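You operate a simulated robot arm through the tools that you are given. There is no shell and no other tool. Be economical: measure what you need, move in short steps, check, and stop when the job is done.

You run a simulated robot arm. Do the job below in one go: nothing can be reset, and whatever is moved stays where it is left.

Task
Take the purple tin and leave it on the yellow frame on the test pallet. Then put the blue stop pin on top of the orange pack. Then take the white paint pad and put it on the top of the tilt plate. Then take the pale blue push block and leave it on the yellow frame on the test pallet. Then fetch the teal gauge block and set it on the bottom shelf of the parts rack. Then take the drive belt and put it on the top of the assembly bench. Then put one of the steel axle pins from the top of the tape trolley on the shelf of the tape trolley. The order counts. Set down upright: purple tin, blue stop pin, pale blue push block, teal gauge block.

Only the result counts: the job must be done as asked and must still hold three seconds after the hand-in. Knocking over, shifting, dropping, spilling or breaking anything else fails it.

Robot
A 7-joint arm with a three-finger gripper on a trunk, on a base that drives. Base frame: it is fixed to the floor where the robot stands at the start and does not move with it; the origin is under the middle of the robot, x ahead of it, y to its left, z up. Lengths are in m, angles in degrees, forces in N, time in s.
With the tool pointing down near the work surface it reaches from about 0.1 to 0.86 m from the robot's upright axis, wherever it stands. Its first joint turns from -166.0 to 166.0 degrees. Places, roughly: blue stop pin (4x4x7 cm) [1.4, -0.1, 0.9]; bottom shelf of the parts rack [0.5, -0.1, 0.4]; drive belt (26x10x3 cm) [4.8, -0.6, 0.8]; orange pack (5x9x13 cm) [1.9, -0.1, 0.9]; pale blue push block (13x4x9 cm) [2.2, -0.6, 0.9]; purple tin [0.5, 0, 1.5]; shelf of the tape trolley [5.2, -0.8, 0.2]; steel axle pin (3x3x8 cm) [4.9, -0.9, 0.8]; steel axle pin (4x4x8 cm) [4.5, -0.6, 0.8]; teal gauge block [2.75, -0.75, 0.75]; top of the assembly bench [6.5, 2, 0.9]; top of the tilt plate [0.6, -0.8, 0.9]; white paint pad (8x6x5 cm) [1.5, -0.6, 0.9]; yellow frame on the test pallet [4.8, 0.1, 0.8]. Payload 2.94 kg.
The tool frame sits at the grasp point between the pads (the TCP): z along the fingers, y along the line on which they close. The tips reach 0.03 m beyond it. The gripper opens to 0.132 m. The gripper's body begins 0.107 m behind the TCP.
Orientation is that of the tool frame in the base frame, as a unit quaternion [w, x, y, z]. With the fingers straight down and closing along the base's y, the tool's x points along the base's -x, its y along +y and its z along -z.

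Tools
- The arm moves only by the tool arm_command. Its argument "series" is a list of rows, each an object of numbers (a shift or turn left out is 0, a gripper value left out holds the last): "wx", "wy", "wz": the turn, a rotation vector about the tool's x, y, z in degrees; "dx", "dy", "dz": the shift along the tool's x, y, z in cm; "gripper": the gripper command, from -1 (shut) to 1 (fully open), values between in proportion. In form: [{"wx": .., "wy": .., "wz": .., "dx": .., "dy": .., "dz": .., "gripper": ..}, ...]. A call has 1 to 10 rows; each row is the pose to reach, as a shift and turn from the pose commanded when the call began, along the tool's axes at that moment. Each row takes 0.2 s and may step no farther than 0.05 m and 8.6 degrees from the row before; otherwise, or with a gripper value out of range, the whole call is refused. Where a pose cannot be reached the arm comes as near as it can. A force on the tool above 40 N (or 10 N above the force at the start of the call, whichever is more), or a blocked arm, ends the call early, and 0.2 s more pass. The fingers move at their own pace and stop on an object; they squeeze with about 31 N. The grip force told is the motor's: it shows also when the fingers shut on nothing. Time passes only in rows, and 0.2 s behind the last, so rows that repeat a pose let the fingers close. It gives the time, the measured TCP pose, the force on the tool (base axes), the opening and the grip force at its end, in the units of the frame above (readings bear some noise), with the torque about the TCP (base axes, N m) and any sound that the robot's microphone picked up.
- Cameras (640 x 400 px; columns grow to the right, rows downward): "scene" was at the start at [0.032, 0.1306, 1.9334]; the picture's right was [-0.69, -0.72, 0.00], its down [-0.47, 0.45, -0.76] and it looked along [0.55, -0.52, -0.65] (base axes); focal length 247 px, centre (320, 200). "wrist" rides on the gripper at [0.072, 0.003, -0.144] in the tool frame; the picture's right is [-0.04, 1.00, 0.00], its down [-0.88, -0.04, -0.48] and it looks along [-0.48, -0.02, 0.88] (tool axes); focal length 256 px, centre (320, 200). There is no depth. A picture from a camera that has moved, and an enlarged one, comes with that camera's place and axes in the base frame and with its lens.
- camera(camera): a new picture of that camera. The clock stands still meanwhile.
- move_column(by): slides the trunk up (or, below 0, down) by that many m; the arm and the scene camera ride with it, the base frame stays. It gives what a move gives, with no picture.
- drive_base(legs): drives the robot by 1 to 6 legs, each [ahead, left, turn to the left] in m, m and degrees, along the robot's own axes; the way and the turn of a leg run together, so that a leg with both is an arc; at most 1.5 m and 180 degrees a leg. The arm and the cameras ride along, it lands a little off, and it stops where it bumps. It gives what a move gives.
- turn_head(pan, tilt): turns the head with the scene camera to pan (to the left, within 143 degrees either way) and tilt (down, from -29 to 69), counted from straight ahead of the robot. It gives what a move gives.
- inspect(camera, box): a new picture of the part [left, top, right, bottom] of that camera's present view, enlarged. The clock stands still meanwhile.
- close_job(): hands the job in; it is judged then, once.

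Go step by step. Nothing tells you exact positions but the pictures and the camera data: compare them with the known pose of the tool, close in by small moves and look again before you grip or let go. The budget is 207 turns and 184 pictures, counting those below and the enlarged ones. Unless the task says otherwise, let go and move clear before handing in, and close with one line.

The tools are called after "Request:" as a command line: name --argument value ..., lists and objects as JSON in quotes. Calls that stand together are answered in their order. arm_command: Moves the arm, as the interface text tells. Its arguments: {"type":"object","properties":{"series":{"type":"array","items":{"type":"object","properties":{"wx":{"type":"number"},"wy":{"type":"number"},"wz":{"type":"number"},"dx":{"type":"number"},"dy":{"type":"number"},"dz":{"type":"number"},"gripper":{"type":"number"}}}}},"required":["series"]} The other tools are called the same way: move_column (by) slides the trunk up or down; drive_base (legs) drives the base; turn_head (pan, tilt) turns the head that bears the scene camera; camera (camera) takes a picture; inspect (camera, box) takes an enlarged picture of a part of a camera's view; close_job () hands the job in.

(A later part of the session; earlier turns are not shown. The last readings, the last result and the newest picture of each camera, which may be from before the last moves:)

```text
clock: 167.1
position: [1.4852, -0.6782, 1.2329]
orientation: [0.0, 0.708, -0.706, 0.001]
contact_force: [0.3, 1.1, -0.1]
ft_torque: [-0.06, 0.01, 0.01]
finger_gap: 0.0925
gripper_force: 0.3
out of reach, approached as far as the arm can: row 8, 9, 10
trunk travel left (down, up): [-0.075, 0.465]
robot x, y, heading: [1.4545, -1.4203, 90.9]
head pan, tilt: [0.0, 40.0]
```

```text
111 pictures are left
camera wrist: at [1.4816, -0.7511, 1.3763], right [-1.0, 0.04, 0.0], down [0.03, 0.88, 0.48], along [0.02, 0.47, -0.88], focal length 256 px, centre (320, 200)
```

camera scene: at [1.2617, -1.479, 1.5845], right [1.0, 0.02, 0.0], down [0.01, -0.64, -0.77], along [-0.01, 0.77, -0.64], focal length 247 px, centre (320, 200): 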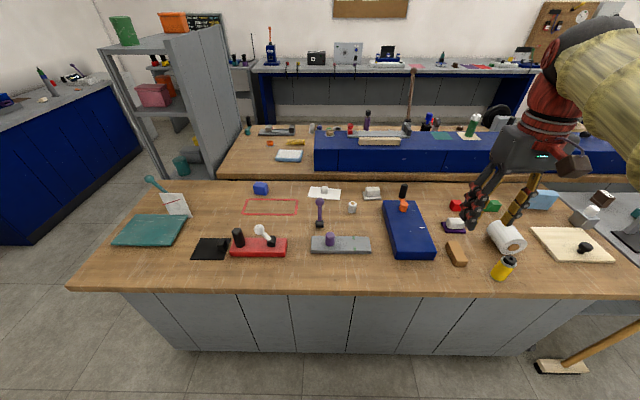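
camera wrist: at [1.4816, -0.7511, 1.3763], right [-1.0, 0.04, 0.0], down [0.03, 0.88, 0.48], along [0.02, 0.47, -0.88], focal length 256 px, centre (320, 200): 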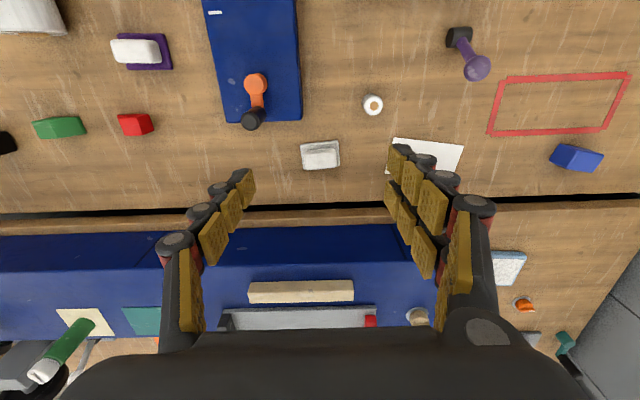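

Reach is short at this height; lower it will be more. I descend and check the pose.

Request:
arm_command --series '[{"dz": 4}, {"dz": 8}, {"dz": 12}, {"dz": 16}, {"dz": 20}, {"dz": 20}]'

Request:
camera --camera "wrist"

```text
clock: 168.5
position: [1.487, -0.677, 1.0327]
orientation: [0.0, 0.709, -0.706, 0.001]
contact_force: [-0.1, 0.2, -0.6]
ft_torque: [-0.03, -0.02, 0.01]
finger_gap: 0.0926
gripper_force: 0.0
trunk travel left (down, up): [-0.075, 0.465]
robot x, y, heading: [1.4495, -1.4184, 90.8]
head pan, tilt: [0.0, 40.0]
```

```text
110 pictures are left
camera wrist: at [1.4828, -0.7492, 1.1763], right [-1.0, 0.04, 0.0], down [0.03, 0.88, 0.47], along [0.02, 0.47, -0.88], focal length 256 px, centre (320, 200)
```

wrist: 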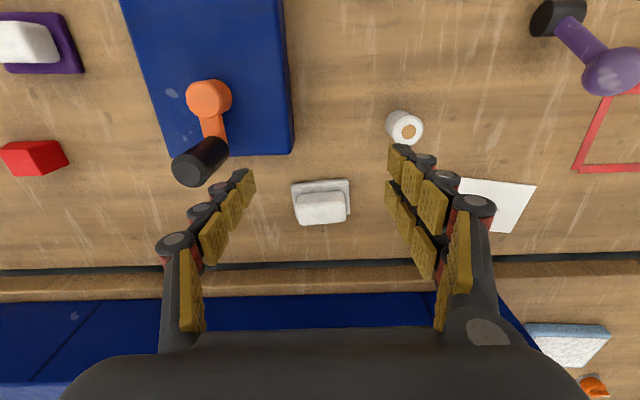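

The white block's top is at [1.487, −0.606, 0.928]. I move over and down to just above its plate.

Request:
arm_command --series '[{"dx": -3.5, "dz": 1, "gripper": 0.2}, {"dx": -7.1, "dz": 3}, {"dx": -7.1, "dz": 6}, {"dx": -7.1, "dz": 8}, {"dx": -7.1, "dz": 8}]'

Request:
camera --camera "wrist"

Request:
inspect --camera "scene" --box '[320, 150, 420, 230]'

```text
clock: 169.7
position: [1.4858, -0.6055, 0.9515]
orientation: [0.0, 0.709, -0.705, 0.001]
contact_force: [0.1, 0.3, -0.5]
ft_torque: [0.01, 0.04, 0.0]
finger_gap: 0.0795
gripper_force: 0.1
trunk travel left (down, up): [-0.075, 0.465]
robot x, y, heading: [1.4509, -1.422, 90.8]
head pan, tilt: [0.0, 40.0]
```

```text
109 pictures are left
camera wrist: at [1.482, -0.6789, 1.0962], right [-1.0, 0.04, 0.0], down [0.03, 0.88, 0.47], along [0.02, 0.47, -0.88], focal length 256 px, centre (320, 200)
```

wrist: 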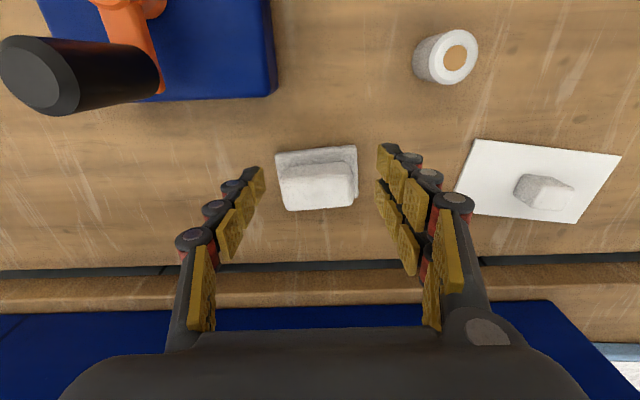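

```text
5.00 times, centred on (370, 190) of scene
camera zoom: at [1.2601, -1.3678, 1.5844], right [1.0, 0.01, 0.0], down [0.01, -0.64, -0.77], along [-0.01, 0.77, -0.64], focal length 1237 px, centre (70, 250)
```

zoom: 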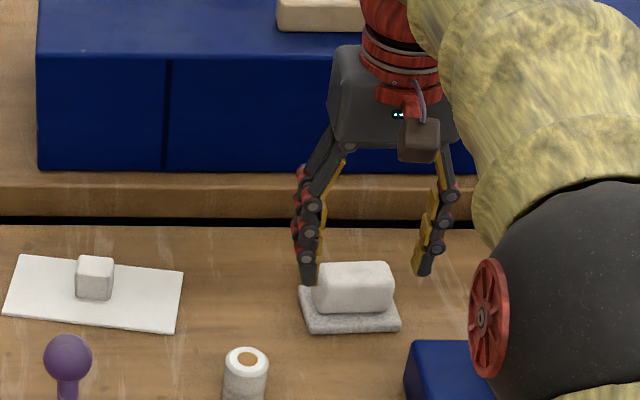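

Request:
arm_command --series '[{"dx": -0.75}, {"dx": -0.75, "dz": 1.5}, {"dx": -0.75, "dz": 3.0}, {"dx": -0.75, "dz": 3.0}]'

Request:
camera --camera "wrist"

Request:
inspect --camera "scene" --box '[340, 160, 400, 220]'

```text
clock: 170.7
position: [1.4853, -0.5997, 0.9219]
orientation: [0.0, 0.709, -0.705, 0.001]
contact_force: [-0.3, -0.6, -1.0]
ft_torque: [0.0, -0.01, 0.01]
finger_gap: 0.0795
gripper_force: 0.0
trunk travel left (down, up): [-0.075, 0.465]
robot x, y, heading: [1.4521, -1.4235, 90.9]
head pan, tilt: [0.0, 40.0]
```

```text
107 pictures are left
camera wrist: at [1.4823, -0.6715, 1.0662], right [-1.0, 0.04, 0.0], down [0.03, 0.88, 0.47], along [0.02, 0.47, -0.88], focal length 256 px, centre (320, 200)
```

wrist: 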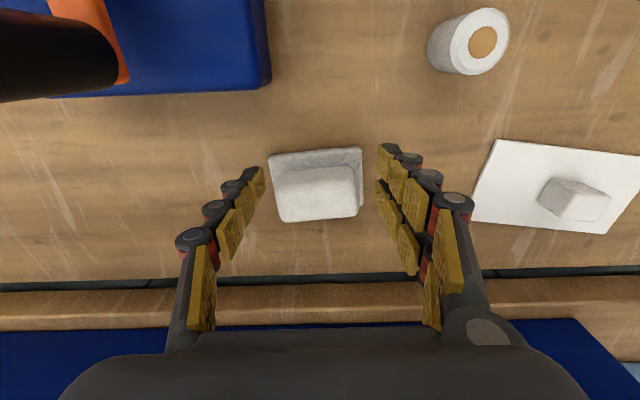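

```text
6.67 times, centred on (370, 190) of scene
camera zoom: at [1.2601, -1.368, 1.5844], right [1.0, 0.01, 0.0], down [0.01, -0.64, -0.77], along [-0.01, 0.77, -0.64], focal length 1649 px, centre (-13, 267)
```

zoom: 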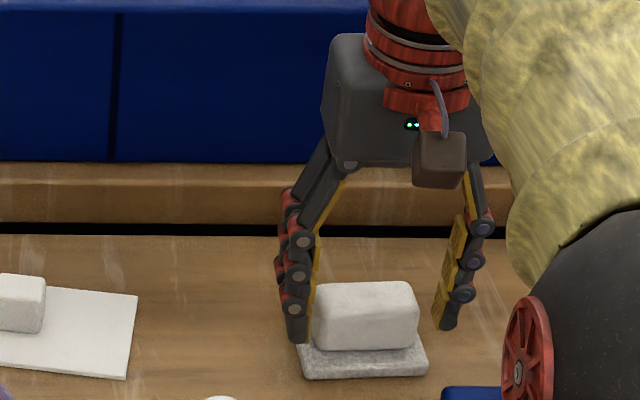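

The block is between the pads. I close, wait, then lift slowly.

Request:
arm_command --series '[{"gripper": -1}, {"gripper": -1}, {"gripper": -1}, {"gripper": -1}, {"gripper": -1}, {"gripper": -1}]'

Request:
arm_command --series '[{"dz": -0.5}, {"dz": -1}, {"dz": -2}, {"dz": -3.5}, {"dz": -6}, {"dz": -6}]'

Request:
camera --camera "wrist"

Request:
inspect --camera "scene" --box '[320, 140, 420, 220]'

```text
clock: 172.1
position: [1.4853, -0.5998, 0.9221]
orientation: [0.001, 0.708, -0.706, 0.002]
contact_force: [0.6, -0.2, 3.2]
ft_torque: [0.02, -0.04, 0.02]
finger_gap: 0.0637
gripper_force: 31.2
trunk travel left (down, up): [-0.075, 0.465]
robot x, y, heading: [1.4501, -1.4192, 90.6]
head pan, tilt: [0.0, 40.0]
```

```text
clock: 173.5
position: [1.4868, -0.5998, 0.9808]
orientation: [0.0, 0.708, -0.706, 0.002]
contact_force: [0.2, -0.3, -0.2]
ft_torque: [-0.02, -0.02, -0.01]
finger_gap: 0.0634
gripper_force: 30.2
trunk travel left (down, up): [-0.075, 0.465]
robot x, y, heading: [1.4485, -1.4259, 90.9]
head pan, tilt: [0.0, 40.0]
```

```text
105 pictures are left
camera wrist: at [1.4822, -0.6722, 1.1263], right [-1.0, 0.04, 0.0], down [0.03, 0.88, 0.47], along [0.02, 0.47, -0.88], focal length 256 px, centre (320, 200)
```

wrist: 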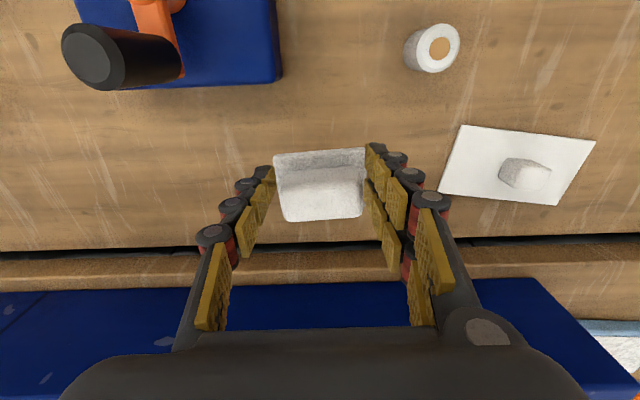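

```text
5.00 times, centred on (370, 180) of scene
camera zoom: at [1.2601, -1.3683, 1.5844], right [1.0, 0.01, 0.0], down [0.01, -0.64, -0.77], along [-0.01, 0.77, -0.64], focal length 1237 px, centre (70, 300)
```

zoom: 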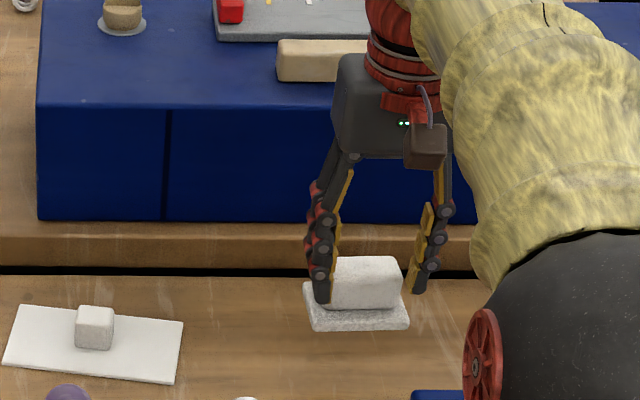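

Pad is held, its underside about 5 cm below the TCP. I raise, retract, and drive to the tilt plate at about [0.60, −0.82].

Request:
arm_command --series '[{"dz": -4}, {"dz": -8, "dx": 1}, {"dz": -11, "dx": 4}, {"dz": -14, "dx": 7}, {"dz": -17, "dx": 10}, {"dz": -20, "dx": 13}, {"dz": -22, "dx": 17}, {"dz": -24, "dx": 21}, {"dz": -25, "dx": 25}, {"dz": -25, "dx": 29}]'

```text
clock: 175.7
position: [1.4884, -0.8907, 1.2333]
orientation: [0.0, 0.708, -0.706, 0.001]
contact_force: [-0.2, 0.4, -1.2]
ft_torque: [-0.01, -0.01, 0.02]
finger_gap: 0.0631
gripper_force: 31.1
trunk travel left (down, up): [-0.075, 0.465]
robot x, y, heading: [1.4533, -1.4212, 90.6]
head pan, tilt: [0.0, 40.0]
```

Request:
drive_base --legs '[[-0.06, 0.72, 0]]'

Request:
turn_head --pan 10 --tilt 50

Request:
camera --camera "scene"

Request:
camera --camera "wrist"

```text
clock: 179.7
position: [0.7646, -0.9604, 1.2316]
orientation: [0.0, 0.709, -0.705, 0.0]
contact_force: [0.5, 0.1, -0.2]
ft_torque: [0.0, -0.01, 0.0]
finger_gap: 0.0631
gripper_force: 31.1
trunk travel left (down, up): [-0.075, 0.465]
robot x, y, heading: [0.7264, -1.4906, 91.0]
head pan, tilt: [0.0, 40.0]
```

```text
clock: 180.4
position: [0.766, -0.9611, 1.2325]
orientation: [0.001, 0.709, -0.705, 0.002]
contact_force: [-0.3, 0.4, -0.5]
ft_torque: [-0.01, -0.02, 0.03]
finger_gap: 0.0632
gripper_force: 30.6
trunk travel left (down, up): [-0.075, 0.465]
robot x, y, heading: [0.7303, -1.4943, 90.8]
head pan, tilt: [10.0, 50.0]
```

```text
103 pictures are left
camera scene: at [0.5256, -1.4496, 1.5703], right [0.98, 0.19, 0.0], down [0.14, -0.75, -0.64], along [-0.12, 0.63, -0.77], focal length 247 px, centre (320, 200)
```

scene: 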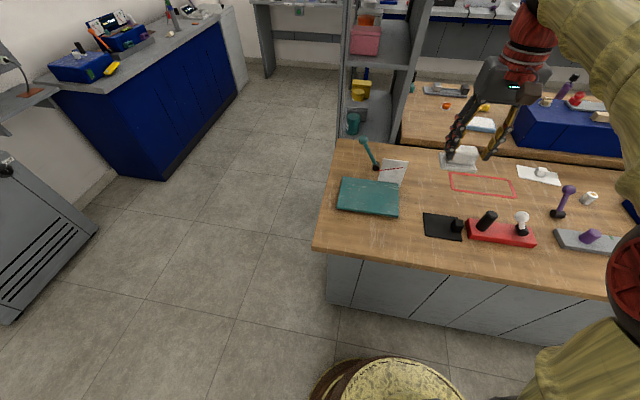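

```text
102 pictures are left
camera wrist: at [0.7613, -1.0335, 1.3772], right [-1.0, 0.04, 0.0], down [0.03, 0.88, 0.47], along [0.02, 0.47, -0.88], focal length 256 px, centre (320, 200)
```

wrist: 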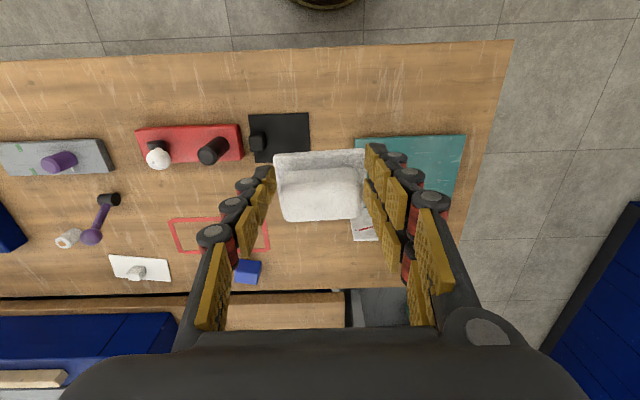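

Request:
inspect --camera "scene" --box '[320, 120, 440, 240]'

Request:
inspect --camera "wrist" --box '[330, 100, 530, 270]'

```text
3.33 times, centred on (380, 180) of scene
camera zoom: at [0.5256, -1.4496, 1.5703], right [0.98, 0.19, 0.0], down [0.14, -0.75, -0.64], along [-0.12, 0.63, -0.77], focal length 825 px, centre (120, 267)
```

zoom: 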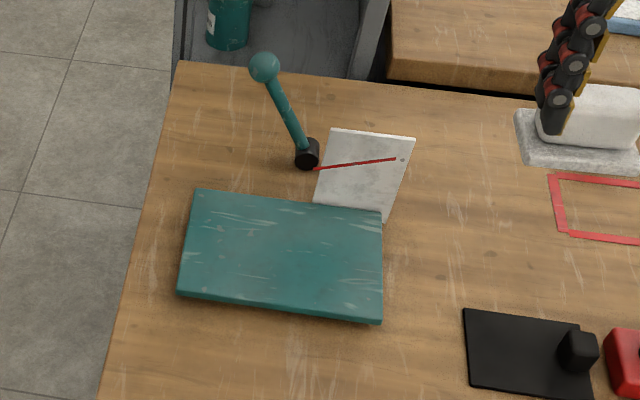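

```text
2.35 times, centred on (430, 185) of wrist
camera zoom: at [0.7613, -1.0335, 1.3772], right [-1.0, 0.04, 0.0], down [0.03, 0.88, 0.47], along [0.02, 0.47, -0.88], focal length 602 px, centre (61, 235)
```

zoom: 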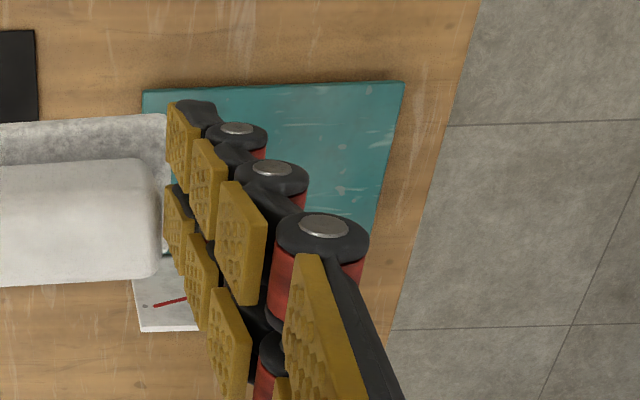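

The plate spans about x 0.49–0.70, y −0.91–−0.76. I carry the pad over [0.58, −0.845].

Request:
arm_command --series '[{"dx": -2, "dy": 4}, {"dx": -5, "dy": 8}, {"dx": -8, "dy": 12}, {"dx": -10, "dy": 15.5}, {"dx": -11.7, "dy": 18.5}, {"dx": -11.7, "dy": 18.5, "dz": 5}, {"dx": -11.7, "dy": 18.5, "dz": 10}, {"dx": -11.7, "dy": 18.5, "dz": 15}, {"dx": -11.7, "dy": 18.5, "dz": 20}, {"dx": -11.7, "dy": 18.5, "dz": 20}]'

Request:
inspect --camera "scene" --box '[300, 100, 460, 240]'

Request:
camera --camera "wrist"

```text
clock: 182.6
position: [0.5798, -0.8446, 1.0318]
orientation: [-0.001, 0.709, -0.705, 0.001]
contact_force: [-0.6, -0.2, -1.0]
ft_torque: [-0.05, -0.06, -0.06]
finger_gap: 0.0628
gripper_force: 31.0
trunk travel left (down, up): [-0.075, 0.465]
robot x, y, heading: [0.7289, -1.4946, 91.1]
head pan, tilt: [10.0, 50.0]
```

```text
2.86 times, centred on (380, 170) of scene
camera zoom: at [0.5253, -1.4491, 1.5703], right [0.98, 0.19, 0.0], down [0.15, -0.75, -0.64], along [-0.12, 0.63, -0.77], focal length 707 px, centre (149, 286)
```

zoom: 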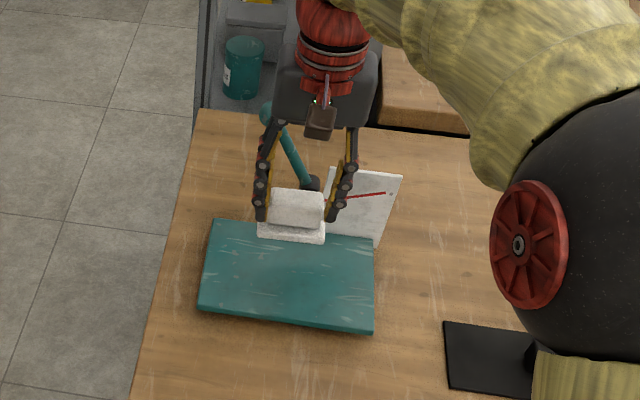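

```text
98 pictures are left
camera wrist: at [0.5753, -0.9174, 1.1752], right [-1.0, 0.04, 0.0], down [0.03, 0.88, 0.47], along [0.02, 0.47, -0.88], focal length 256 px, centre (320, 200)
```

wrist: 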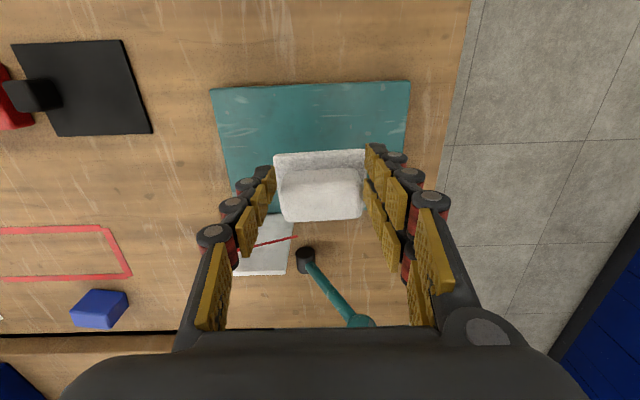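

Aligned over the plate. I lower until contact.

Request:
arm_command --series '[{"dz": 3}, {"dz": 6}, {"dz": 7}, {"dz": 7.5}, {"dz": 8}, {"dz": 8.4}, {"dz": 8.8}, {"dz": 9.2}, {"dz": 9.2}]'

Request:
inspect --camera "scene" --box '[330, 130, 430, 230]'

```text
clock: 184.6
position: [0.5793, -0.845, 0.9446]
orientation: [-0.003, 0.709, -0.706, -0.003]
contact_force: [1.4, -3.8, 32.9]
ft_torque: [0.02, -0.19, 0.05]
finger_gap: 0.0631
gripper_force: 30.8
trunk travel left (down, up): [-0.075, 0.465]
robot x, y, heading: [0.7284, -1.495, 91.0]
head pan, tilt: [10.0, 50.0]
```

```text
4.00 times, centred on (380, 180) of scene
camera zoom: at [0.526, -1.4524, 1.5707], right [0.98, 0.19, 0.0], down [0.15, -0.75, -0.64], along [-0.12, 0.63, -0.77], focal length 990 px, centre (80, 280)
```

zoom: 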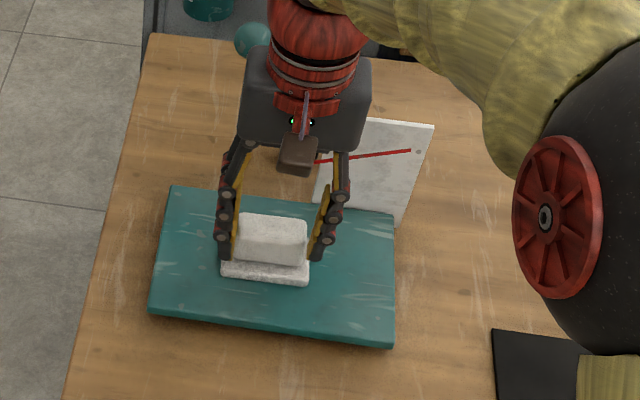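

Contact. I ease off, open, and rise.

Request:
arm_command --series '[{"dz": -0.2}, {"dz": -0.2, "gripper": 0.1}, {"dz": -0.2, "gripper": 0.2}, {"dz": -0.2, "gripper": 0.3}, {"dz": -0.2}, {"dz": -2}, {"dz": -5}, {"dz": -9}, {"dz": -13}, {"dz": -13}]'

Request:
inspect --camera "scene" --box '[330, 130, 430, 230]'

```text
clock: 186.8
position: [0.5806, -0.846, 1.0703]
orientation: [0.0, 0.709, -0.706, 0.001]
contact_force: [-0.1, -0.1, 0.3]
ft_torque: [0.01, -0.01, -0.01]
finger_gap: 0.0856
gripper_force: 0.1
trunk travel left (down, up): [-0.075, 0.465]
robot x, y, heading: [0.7293, -1.4903, 90.9]
head pan, tilt: [10.0, 50.0]
```

```text
4.00 times, centred on (380, 180) of scene
camera zoom: at [0.5255, -1.4498, 1.5702], right [0.98, 0.19, 0.0], down [0.15, -0.75, -0.64], along [-0.12, 0.63, -0.77], focal length 990 px, centre (80, 280)
```

zoom: 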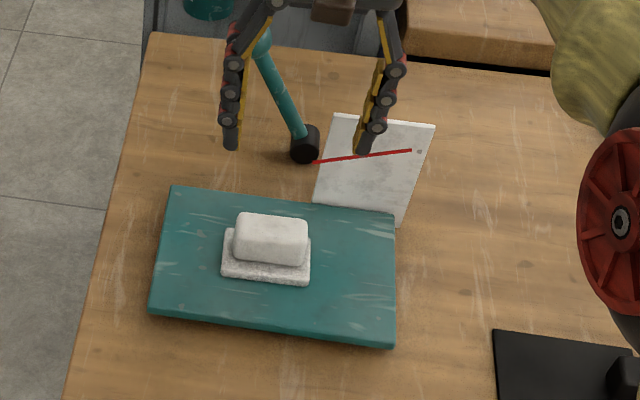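

The pad lies well on the tilt plate. Next, the pale blue push block near [2.2, −0.65]: I retract high and slide along the bench to it.

Request:
arm_command --series '[{"dz": -4}, {"dz": -8, "dx": 1}, {"dz": -12, "dx": 2}, {"dz": -15, "dx": 5}, {"dz": -17, "dx": 9}, {"dz": -18, "dx": 12}, {"dz": -18, "dx": 15, "dy": -3}, {"dz": -18, "dx": 18, "dy": -6}, {"dz": -18, "dx": 18, "dy": -10}, {"dz": -18, "dx": 18, "dy": -14}]'

Request:
arm_command --series '[{"wz": 8.5}, {"wz": 17}, {"wz": 25.5}, {"wz": 34}, {"wz": 42.5}, {"wz": 51}, {"wz": 59.5}, {"wz": 68}, {"wz": 76.5}, {"wz": 85}]'

```text
clock: 189.0
position: [0.7204, -1.0244, 1.2516]
orientation: [0.0, 0.71, -0.705, 0.0]
contact_force: [0.0, -0.2, -0.1]
ft_torque: [0.02, -0.02, 0.03]
finger_gap: 0.0855
gripper_force: 0.0
trunk travel left (down, up): [-0.075, 0.465]
robot x, y, heading: [0.7277, -1.4914, 90.9]
head pan, tilt: [10.0, 50.0]
```

```text
clock: 191.2
position: [0.7216, -1.0249, 1.2513]
orientation: [0.001, -0.046, 0.999, -0.001]
contact_force: [0.2, 0.5, -1.2]
ft_torque: [0.0, -0.01, -0.02]
finger_gap: 0.0856
gripper_force: 0.0
trunk travel left (down, up): [-0.075, 0.465]
robot x, y, heading: [0.7313, -1.4883, 91.1]
head pan, tilt: [10.0, 50.0]
```

Request:
arm_command --series '[{"wz": 5.2}, {"wz": 5.2}]'

Request:
drive_base --legs '[[0.0, -1.42, 0]]'

Request:
turn_head --pan -10 --tilt 40

Request:
camera --camera "scene"

Request:
camera --camera "wrist"

```text
clock: 191.8
position: [0.7207, -1.0243, 1.2516]
orientation: [0.001, 0.0, 1.0, -0.001]
contact_force: [1.4, -0.5, -0.3]
ft_torque: [-0.01, 0.0, -0.01]
finger_gap: 0.0857
gripper_force: 0.1
trunk travel left (down, up): [-0.075, 0.465]
robot x, y, heading: [0.7292, -1.4919, 90.9]
head pan, tilt: [10.0, 50.0]
```

```text
clock: 198.9
position: [2.1425, -0.9979, 1.2497]
orientation: [0.001, -0.002, 1.0, 0.0]
contact_force: [-0.4, -0.2, -0.2]
ft_torque: [-0.03, -0.03, -0.02]
finger_gap: 0.0858
gripper_force: 0.0
trunk travel left (down, up): [-0.075, 0.465]
robot x, y, heading: [2.1503, -1.4664, 91.3]
head pan, tilt: [10.0, 50.0]
```

```text
clock: 199.7
position: [2.1416, -0.998, 1.2525]
orientation: [0.001, -0.003, 1.0, 0.0]
contact_force: [0.7, 0.7, 0.3]
ft_torque: [0.0, -0.01, 0.02]
finger_gap: 0.0858
gripper_force: 0.0
trunk travel left (down, up): [-0.075, 0.465]
robot x, y, heading: [2.1509, -1.461, 91.0]
head pan, tilt: [-10.0, 40.0]
```

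```text
95 pictures are left
camera scene: at [1.9767, -1.4157, 1.5844], right [0.99, -0.15, 0.0], down [-0.1, -0.64, -0.77], along [0.12, 0.76, -0.64], focal length 247 px, centre (320, 200)
```

scene: 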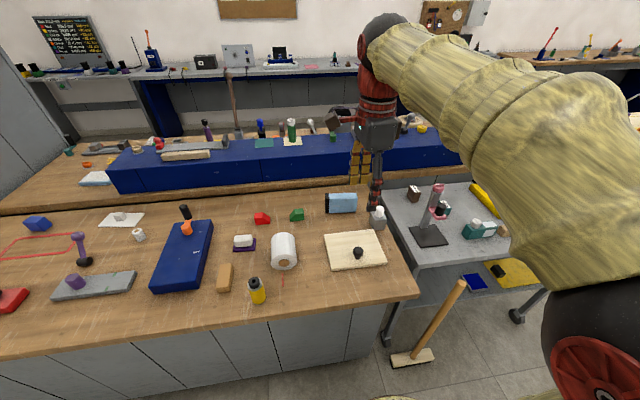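

```text
94 pictures are left
camera wrist: at [2.0687, -0.9959, 1.3952], right [0.04, 1.0, 0.0], down [0.88, -0.03, 0.48], along [0.48, -0.02, -0.88], focal length 256 px, centre (320, 200)
```

wrist: 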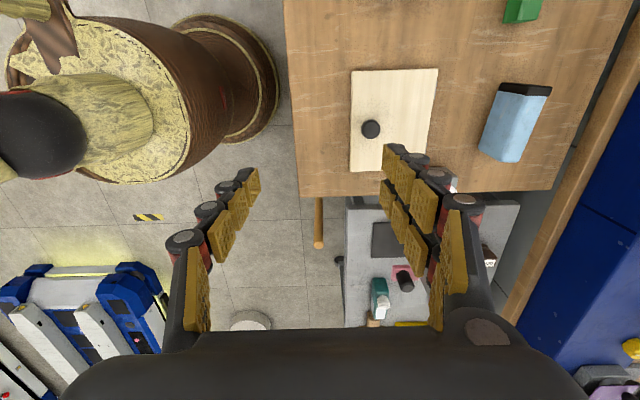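

Request:
inspect --camera "scene" --box '[270, 160, 410, 280]'

Request:
inspect --camera "wrist" --box '[420, 40, 620, 200]'

```text
3.33 times, centred on (340, 220) of scene
camera zoom: at [1.9767, -1.4157, 1.5844], right [0.99, -0.15, 0.0], down [-0.1, -0.64, -0.77], along [0.12, 0.76, -0.64], focal length 825 px, centre (253, 133)
```

zoom: 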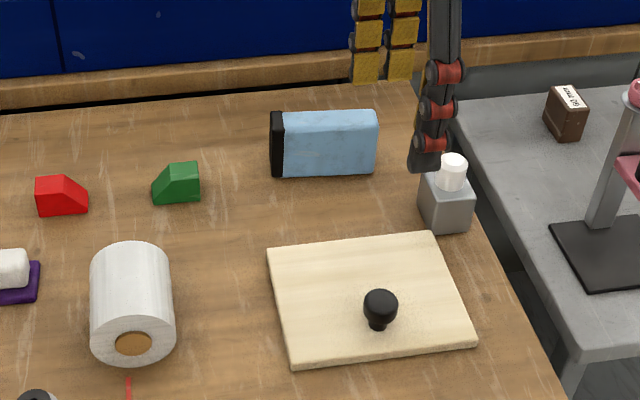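

```text
2.50 times, centred on (520, 120) of wrist
camera zoom: at [2.0687, -0.9959, 1.3952], right [0.04, 1.0, 0.0], down [0.88, -0.03, 0.48], along [0.48, -0.02, -0.88], focal length 640 px, centre (-180, 400)
```

zoom: 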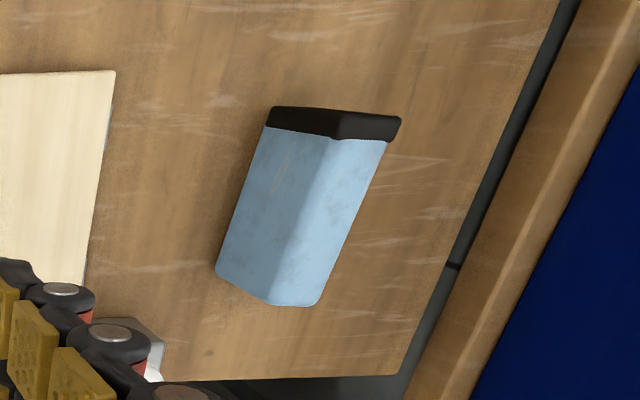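

The block stands at about [2.183, −0.659], top z 0.96, 4 cm thick, turned about −5°. I bring the hand near with matching yaw.

Request:
arm_command --series '[{"dy": 4, "dx": -1, "wz": 4.8}, {"dy": 8, "dx": -2, "wz": 4.8}, {"dy": 12, "dx": -3, "wz": 4.8}, {"dy": 16, "dx": -4.3, "dz": 1, "wz": 4.8}, {"dy": 20, "dx": -4.3, "dz": 3, "wz": 4.8}, {"dy": 24, "dx": -4.3, "dz": 5, "wz": 4.8}, {"dy": 27, "dx": -4.3, "dz": 8, "wz": 4.8}, {"dy": 30, "dx": -4.3, "dz": 11, "wz": 4.8}, {"dy": 33, "dx": -4.3, "dz": 14, "wz": 4.8}, {"dy": 33.9, "dx": -4.3, "dz": 16, "wz": 4.8}]'

Request:
camera --camera "wrist"

Request:
inspect --camera "scene" --box '[270, 130, 410, 250]'

```text
clock: 201.9
position: [2.1838, -0.6592, 1.0905]
orientation: [0.001, 0.039, 0.999, -0.001]
contact_force: [-0.1, 0.2, -0.5]
ft_torque: [-0.04, 0.0, 0.0]
finger_gap: 0.0859
gripper_force: 0.0
trunk travel left (down, up): [-0.075, 0.465]
robot x, y, heading: [2.1513, -1.4668, 91.2]
head pan, tilt: [-10.0, 40.0]
```

```text
91 pictures are left
camera wrist: at [2.111, -0.6503, 1.2348], right [0.12, 0.99, 0.0], down [0.87, -0.11, 0.48], along [0.47, -0.06, -0.88], focal length 256 px, centre (320, 200)
```

wrist: 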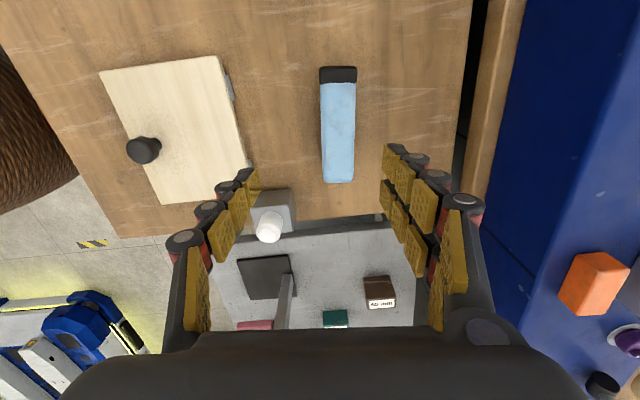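

```text
3.33 times, centred on (340, 190) of scene
camera zoom: at [1.9767, -1.415, 1.5845], right [0.99, -0.15, 0.0], down [-0.1, -0.64, -0.77], along [0.12, 0.76, -0.64], focal length 825 px, centre (253, 233)
```

zoom: 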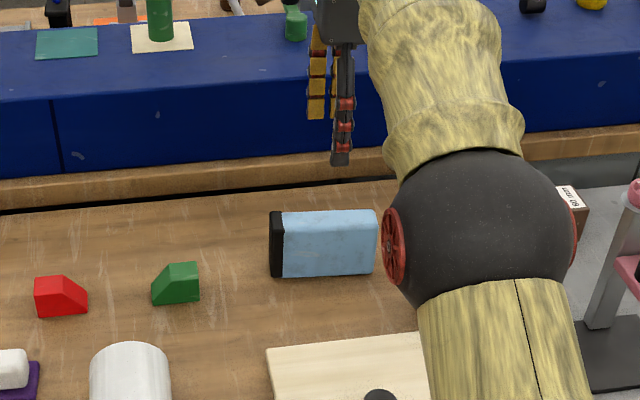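

The block's centre line is nearer y −0.640. I correct and go down, with one check midway.

Request:
arm_command --series '[{"dy": 1.9}, {"dy": 1.9, "dz": 4}, {"dy": 1.9, "dz": 8}, {"dy": 1.9, "dz": 9.5}, {"dy": 1.9, "dz": 9.5}]'

Request:
camera --camera "wrist"

```text
clock: 203.1
position: [2.1851, -0.6399, 0.9951]
orientation: [0.001, 0.039, 0.999, -0.001]
contact_force: [1.3, 0.4, 0.4]
ft_torque: [0.03, 0.02, -0.01]
finger_gap: 0.0857
gripper_force: 0.1
out of reach, approached as far as the arm can: row 1
trunk travel left (down, up): [-0.075, 0.465]
robot x, y, heading: [2.1527, -1.4622, 90.9]
head pan, tilt: [-10.0, 40.0]
```

```text
89 pictures are left
camera wrist: at [2.1121, -0.6316, 1.1397], right [0.12, 0.99, 0.0], down [0.87, -0.11, 0.48], along [0.47, -0.06, -0.88], focal length 256 px, centre (320, 200)
```

wrist: 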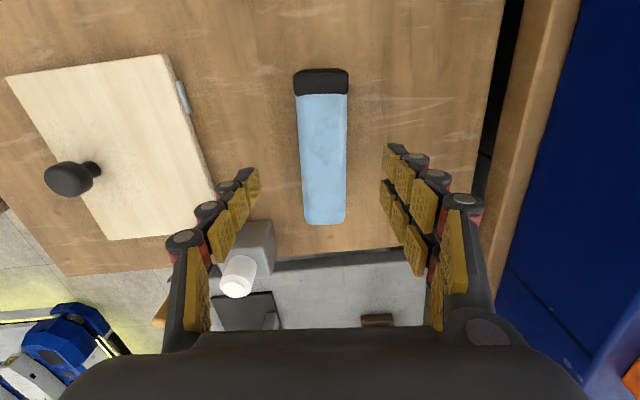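

Request:
arm_command --series '[{"dz": 3.5}, {"dz": 7}, {"dz": 7}, {"dz": 7, "gripper": -1}, {"dz": 7}, {"dz": 7}, {"dz": 7}, {"dz": 7}, {"dz": 7}, {"dz": 7}]'

Request:
arm_command --series '[{"dz": -0.5}, {"dz": -1}, {"dz": -2}, {"dz": -3.5}, {"dz": -5}, {"dz": -5}]'

Request:
camera --camera "wrist"

Request:
inspect --camera "scene" --box '[270, 130, 410, 250]'

```text
clock: 205.3
position: [2.1844, -0.639, 0.9254]
orientation: [0.0, 0.039, 0.999, -0.001]
contact_force: [0.9, 3.1, 2.4]
ft_torque: [0.09, 0.04, -0.03]
finger_gap: 0.0398
gripper_force: 30.7
trunk travel left (down, up): [-0.075, 0.465]
robot x, y, heading: [2.1543, -1.4667, 91.0]
head pan, tilt: [-10.0, 40.0]
```

```text
clock: 206.7
position: [2.1855, -0.6393, 0.9754]
orientation: [0.0, 0.039, 0.999, 0.0]
contact_force: [0.1, 0.0, -4.4]
ft_torque: [0.0, 0.01, 0.01]
finger_gap: 0.0398
gripper_force: 31.3
trunk travel left (down, up): [-0.075, 0.465]
robot x, y, heading: [2.1524, -1.4657, 91.4]
head pan, tilt: [-10.0, 40.0]
```

```text
88 pictures are left
camera wrist: at [2.1123, -0.6313, 1.1194], right [0.12, 0.99, 0.0], down [0.87, -0.11, 0.48], along [0.47, -0.06, -0.88], focal length 256 px, centre (320, 200)
```

wrist: 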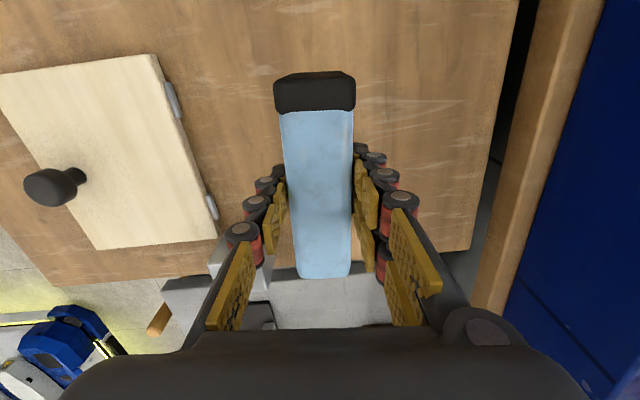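

```text
3.33 times, centred on (340, 190) of scene
camera zoom: at [1.9768, -1.4151, 1.5844], right [0.99, -0.15, 0.0], down [-0.1, -0.64, -0.77], along [0.12, 0.76, -0.64], focal length 825 px, centre (253, 233)
```

zoom: 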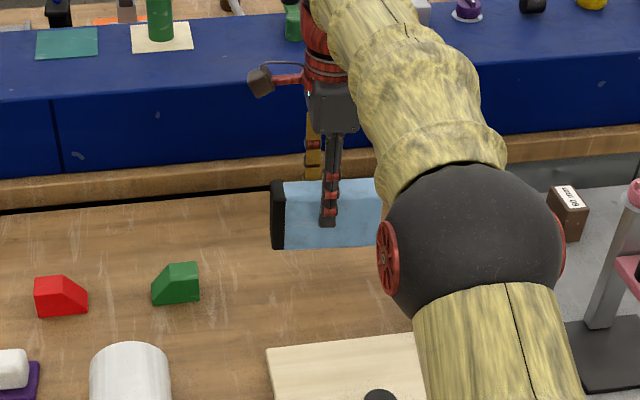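

The block is held firmly. Before carrying it to the pallet, I raise the hand and look east for a shorter way.

Request:
arm_command --series '[{"dz": -3}, {"dz": -7}, {"dz": -11, "dy": -2}, {"dz": -15, "dy": -5}, {"dz": -19, "dy": -8}, {"dz": -23, "dy": -11}, {"dz": -26, "dy": -15}, {"dz": -28, "dy": -19}, {"dz": -28, "dy": -23.5}, {"dz": -28, "dy": -28}]'

Request:
turn_head --pan -75 --tilt 28

Request:
camera --camera "scene"

```text
clock: 208.9
position: [2.1626, -0.9191, 1.257]
orientation: [0.001, 0.04, 0.999, 0.0]
contact_force: [0.0, 0.5, -4.7]
ft_torque: [-0.03, 0.01, 0.01]
finger_gap: 0.0396
gripper_force: 31.3
trunk travel left (down, up): [-0.075, 0.465]
robot x, y, heading: [2.1545, -1.4641, 91.1]
head pan, tilt: [-10.0, 40.0]
```

```text
clock: 210.3
position: [2.1611, -0.918, 1.2565]
orientation: [0.001, 0.04, 0.999, 0.0]
contact_force: [-0.1, 0.6, -4.4]
ft_torque: [-0.02, 0.03, 0.0]
finger_gap: 0.0396
gripper_force: 30.9
trunk travel left (down, up): [-0.075, 0.465]
robot x, y, heading: [2.1518, -1.4624, 91.3]
head pan, tilt: [-75.0, 28.0]
```

```text
86 pictures are left
camera scene: at [2.0513, -1.4739, 1.603], right [0.28, -0.96, 0.0], down [-0.45, -0.13, -0.88], along [0.85, 0.25, -0.47], focal length 247 px, centre (320, 200)
```

scene: 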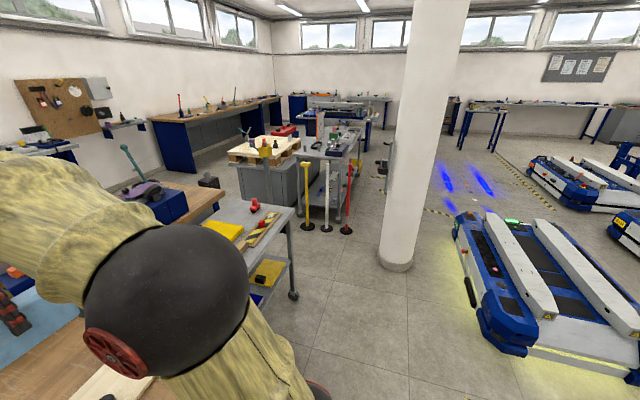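

There is a gap about 0.85 m wide between the grey table (x to 3.35) and the stanchions (x from 4.2), leading north to the aisle. I tuck the hand in, raise the trunk, and go that way in stages.

Request:
arm_command --series '[{"dy": -4}, {"dy": -8}, {"dy": -12}, {"dy": -16}, {"dy": -19}, {"dy": -19}]'

Request:
move_column --by 0.2

Request:
drive_base --legs '[[0, 0, -1.3], [0.05, -1.1, 0], [0.25, -0.4, 0], [0.3, -0.15, 0]]'

Request:
turn_head --pan 0 --tilt 40

Request:
camera --camera "scene"

```text
clock: 211.7
position: [2.1475, -1.1072, 1.2565]
orientation: [0.002, 0.04, 0.999, -0.001]
contact_force: [0.6, 0.2, -4.6]
ft_torque: [-0.02, 0.01, -0.03]
finger_gap: 0.0392
gripper_force: 31.3
trunk travel left (down, up): [-0.075, 0.465]
robot x, y, heading: [2.1524, -1.4685, 91.4]
head pan, tilt: [-75.0, 28.0]
```

```text
clock: 213.8
position: [2.1476, -1.1087, 1.4562]
orientation: [0.001, 0.039, 0.999, -0.001]
contact_force: [-0.7, 0.2, -4.3]
ft_torque: [0.02, 0.02, 0.0]
finger_gap: 0.0394
gripper_force: 31.0
trunk travel left (down, up): [-0.275, 0.265]
robot x, y, heading: [2.1536, -1.4642, 91.2]
head pan, tilt: [-75.0, 28.0]
```

```text
clock: 224.1
position: [3.8143, -0.5189, 1.4563]
orientation: [0.001, 0.052, 0.999, -0.001]
contact_force: [0.3, 0.5, -4.1]
ft_torque: [-0.02, 0.0, 0.03]
finger_gap: 0.0394
gripper_force: 31.3
trunk travel left (down, up): [-0.275, 0.265]
robot x, y, heading: [3.8122, -0.8754, 89.6]
head pan, tilt: [-75.0, 28.0]
```

```text
clock: 225.5
position: [3.8148, -0.5203, 1.4563]
orientation: [0.001, 0.051, 0.999, -0.001]
contact_force: [-0.8, -0.1, -4.8]
ft_torque: [0.0, 0.07, -0.03]
finger_gap: 0.0397
gripper_force: 30.6
trunk travel left (down, up): [-0.275, 0.265]
robot x, y, heading: [3.8089, -0.877, 89.9]
head pan, tilt: [0.0, 40.0]
```

```text
85 pictures are left
camera scene: at [3.6206, -0.8224, 1.7844], right [1.0, -0.01, 0.0], down [0.0, -0.64, -0.77], along [0.0, 0.77, -0.64], focal length 247 px, centre (320, 200)
```

scene: 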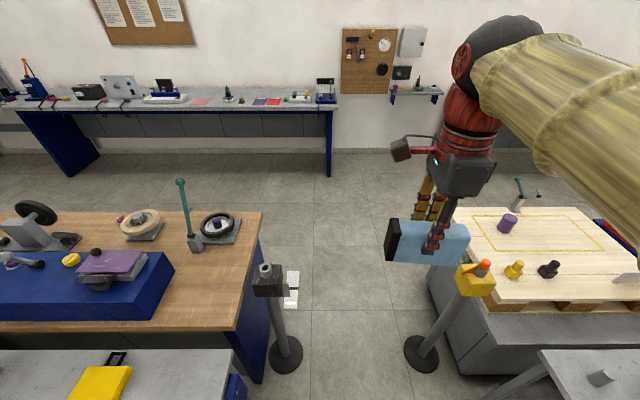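

Two stanchions with discs at x 3.40 and 4.26 leave about 0.65 m. I check my base's width against that before trying.

Request:
turn_head --pan 0 --tilt 69

Request:
camera --camera "scene"

```text
clock: 226.5
position: [3.8144, -0.5217, 1.4559]
orientation: [0.001, 0.051, 0.999, -0.001]
contact_force: [0.2, 0.9, -4.2]
ft_torque: [-0.02, 0.0, 0.03]
finger_gap: 0.0394
gripper_force: 31.4
trunk travel left (down, up): [-0.275, 0.265]
robot x, y, heading: [3.8057, -0.8781, 89.9]
head pan, tilt: [0.0, 68.8]
```

```text
84 pictures are left
camera scene: at [3.6204, -0.8514, 1.7484], right [1.0, 0.0, 0.0], down [0.0, -0.93, -0.36], along [0.0, 0.36, -0.93], focal length 247 px, centre (320, 200)
```

scene: 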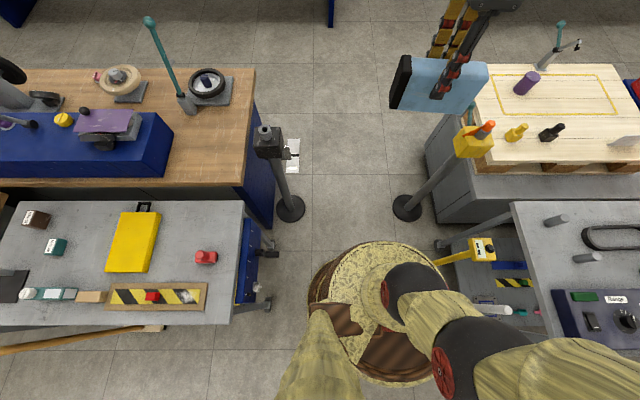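

The base radius comes out near 0.27 m, so the gap leaves about 5 cm on each side. I line up on x 3.833 first.

Request:
drive_base --legs '[[0.15, -0.027, 0]]'

Request:
camera --camera "scene"

```text
clock: 227.8
position: [3.8421, -0.3667, 1.456]
orientation: [0.001, 0.051, 0.999, -0.002]
contact_force: [-0.4, 1.0, -3.7]
ft_torque: [-0.07, 0.0, -0.03]
finger_gap: 0.0396
gripper_force: 30.9
trunk travel left (down, up): [-0.275, 0.265]
robot x, y, heading: [3.8362, -0.725, 89.8]
head pan, tilt: [0.0, 68.8]
```

```text
83 pictures are left
camera scene: at [3.6485, -0.6986, 1.7483], right [1.0, 0.0, 0.0], down [0.0, -0.93, -0.36], along [0.0, 0.36, -0.93], focal length 247 px, centre (320, 200)
```

scene: 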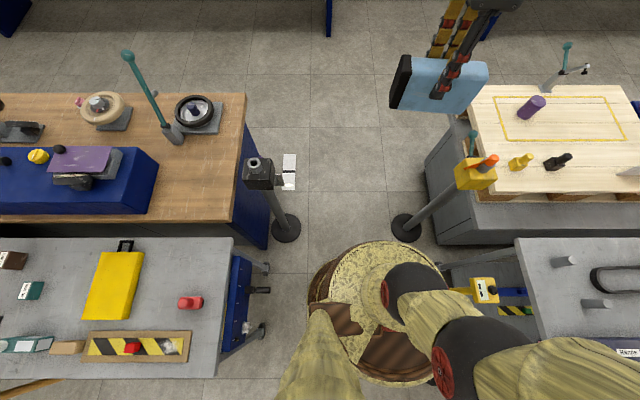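

Robot at 3.836, gap centre at 3.84. I drive straight north.

Request:
drive_base --legs '[[0.5, 0, 0.2]]'

Request:
drive_base --legs '[[0.55, 0, 0]]'

Request:
camera --camera "scene"

```text
clock: 230.8
position: [3.8413, 0.1342, 1.4556]
orientation: [0.0, 0.05, 0.999, -0.001]
contact_force: [-0.2, 0.2, -4.7]
ft_torque: [0.0, 0.05, -0.05]
finger_gap: 0.0396
gripper_force: 31.0
trunk travel left (down, up): [-0.275, 0.265]
robot x, y, heading: [3.8388, -0.2273, 90.0]
head pan, tilt: [0.0, 68.8]
```

```text
clock: 234.0
position: [3.8421, 0.6861, 1.4559]
orientation: [0.0, 0.049, 0.999, -0.002]
contact_force: [0.9, 0.5, -4.1]
ft_torque: [0.01, 0.02, -0.01]
finger_gap: 0.0394
gripper_force: 31.1
trunk travel left (down, up): [-0.275, 0.265]
robot x, y, heading: [3.8377, 0.3273, 89.9]
head pan, tilt: [0.0, 68.8]
```

```text
82 pictures are left
camera scene: at [3.6502, 0.3541, 1.7483], right [1.0, 0.0, 0.0], down [0.0, -0.93, -0.36], along [0.0, 0.36, -0.93], focal length 247 px, centre (320, 200)
```

scene: 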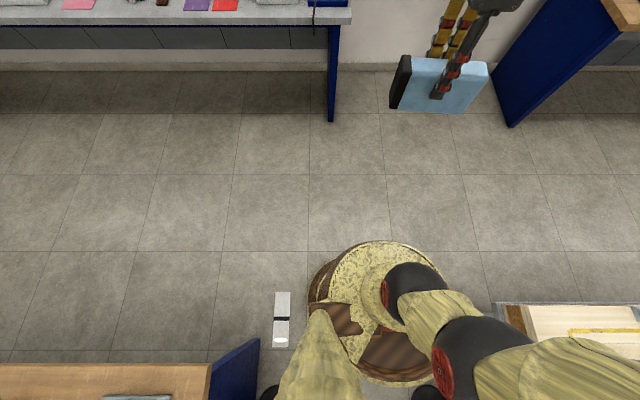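

Through the gap. Now over to the pallet, turning to face it.

Request:
drive_base --legs '[[0.58, 0, 0], [0, -1.12, 0], [0, 0, -179.9]]'

Request:
turn_head --pan 0 --tilt 50

Request:
camera --camera "scene"

```text
clock: 249.9
position: [4.9544, 0.5417, 1.456]
orientation: [-0.001, 0.999, -0.045, -0.001]
contact_force: [-0.1, -0.5, -4.8]
ft_torque: [-0.04, -0.04, -0.04]
finger_gap: 0.0395
gripper_force: 30.9
trunk travel left (down, up): [-0.275, 0.265]
robot x, y, heading: [4.9495, 0.8998, -89.5]
head pan, tilt: [0.0, 68.8]
```

```text
clock: 250.7
position: [4.9544, 0.5419, 1.4559]
orientation: [-0.002, 0.999, -0.044, -0.001]
contact_force: [-0.6, -0.6, -3.2]
ft_torque: [-0.01, -0.04, 0.01]
finger_gap: 0.0394
gripper_force: 30.8
trunk travel left (down, up): [-0.275, 0.265]
robot x, y, heading: [4.9522, 0.9004, -89.3]
head pan, tilt: [0.0, 50.0]
```

```text
81 pictures are left
camera scene: at [5.1446, 0.8534, 1.7702], right [-1.0, -0.01, 0.0], down [-0.01, 0.77, -0.64], along [0.01, -0.64, -0.77], focal length 247 px, centre (320, 200)
```

scene: 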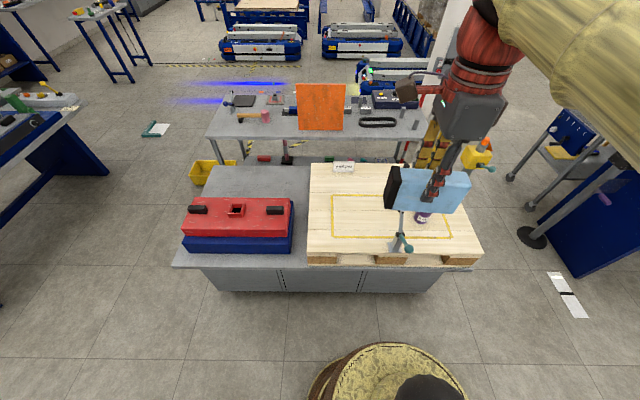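

I edge closer, lower the trunk, and straighten the block's yaw.

Request:
drive_base --legs '[[0.07, 0, 0]]'

Request:
move_column --by -0.22

Request:
arm_command --series '[{"wz": -2.5, "dy": 4}, {"wz": -5, "dy": 8}, {"wz": -5, "dy": 12}, {"wz": -5, "dy": 16}, {"wz": -5, "dy": 20}, {"wz": -5, "dy": 24}, {"wz": -5, "dy": 28}, {"wz": -5, "dy": 32}, {"wz": -5, "dy": 32}]'

Request:
camera --camera "scene"

Request:
camera --camera "wrist"

```text
clock: 251.7
position: [4.9545, 0.4703, 1.4551]
orientation: [-0.003, 0.999, -0.045, 0.0]
contact_force: [-0.4, -1.4, -4.8]
ft_torque: [0.04, -0.03, 0.04]
finger_gap: 0.0393
gripper_force: 30.3
trunk travel left (down, up): [-0.275, 0.265]
robot x, y, heading: [4.9546, 0.8331, -89.6]
head pan, tilt: [0.0, 50.0]
```

```text
clock: 254.0
position: [4.9559, 0.4707, 1.2342]
orientation: [-0.002, 0.999, -0.044, -0.001]
contact_force: [-0.1, 0.7, -4.1]
ft_torque: [-0.02, 0.0, 0.01]
finger_gap: 0.0394
gripper_force: 31.0
trunk travel left (down, up): [-0.055, 0.485]
robot x, y, heading: [4.9552, 0.8301, -89.4]
head pan, tilt: [0.0, 50.0]
```

```text
clock: 256.0
position: [4.9278, 0.1511, 1.234]
orientation: [-0.002, 1.0, -0.001, -0.001]
contact_force: [-0.4, -0.9, -5.5]
ft_torque: [0.0, -0.05, 0.04]
finger_gap: 0.0395
gripper_force: 30.9
trunk travel left (down, up): [-0.055, 0.485]
robot x, y, heading: [4.9541, 0.8311, -89.7]
head pan, tilt: [0.0, 50.0]
```

```text
80 pictures are left
camera scene: at [5.1452, 0.7827, 1.5503], right [-1.0, -0.01, 0.0], down [-0.01, 0.77, -0.64], along [0.01, -0.64, -0.77], focal length 247 px, centre (320, 200)
```

scene: 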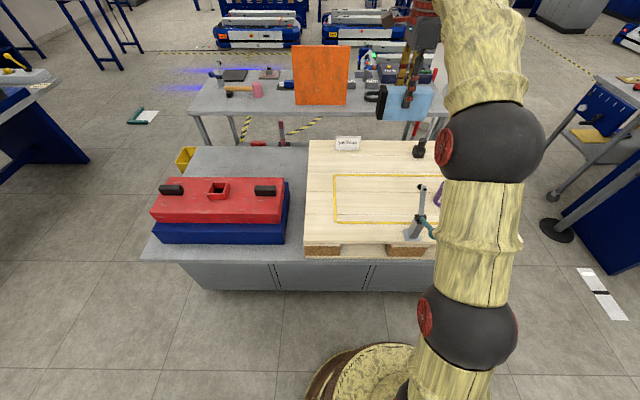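

```text
79 pictures are left
camera wrist: at [4.9988, 0.1466, 1.3781], right [-0.04, -1.0, -0.01], down [-0.88, 0.04, 0.48], along [-0.48, 0.03, -0.88], focal length 256 px, centre (320, 200)
```

wrist: 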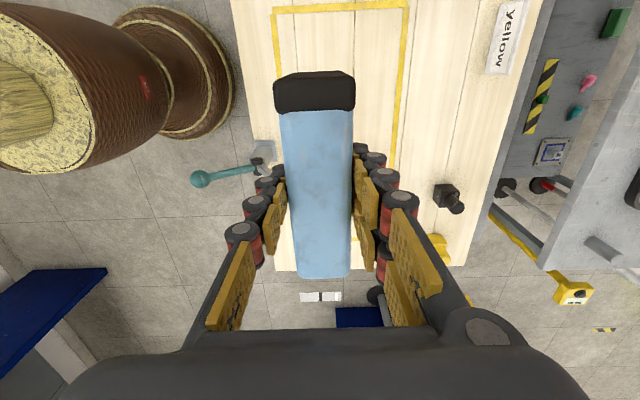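

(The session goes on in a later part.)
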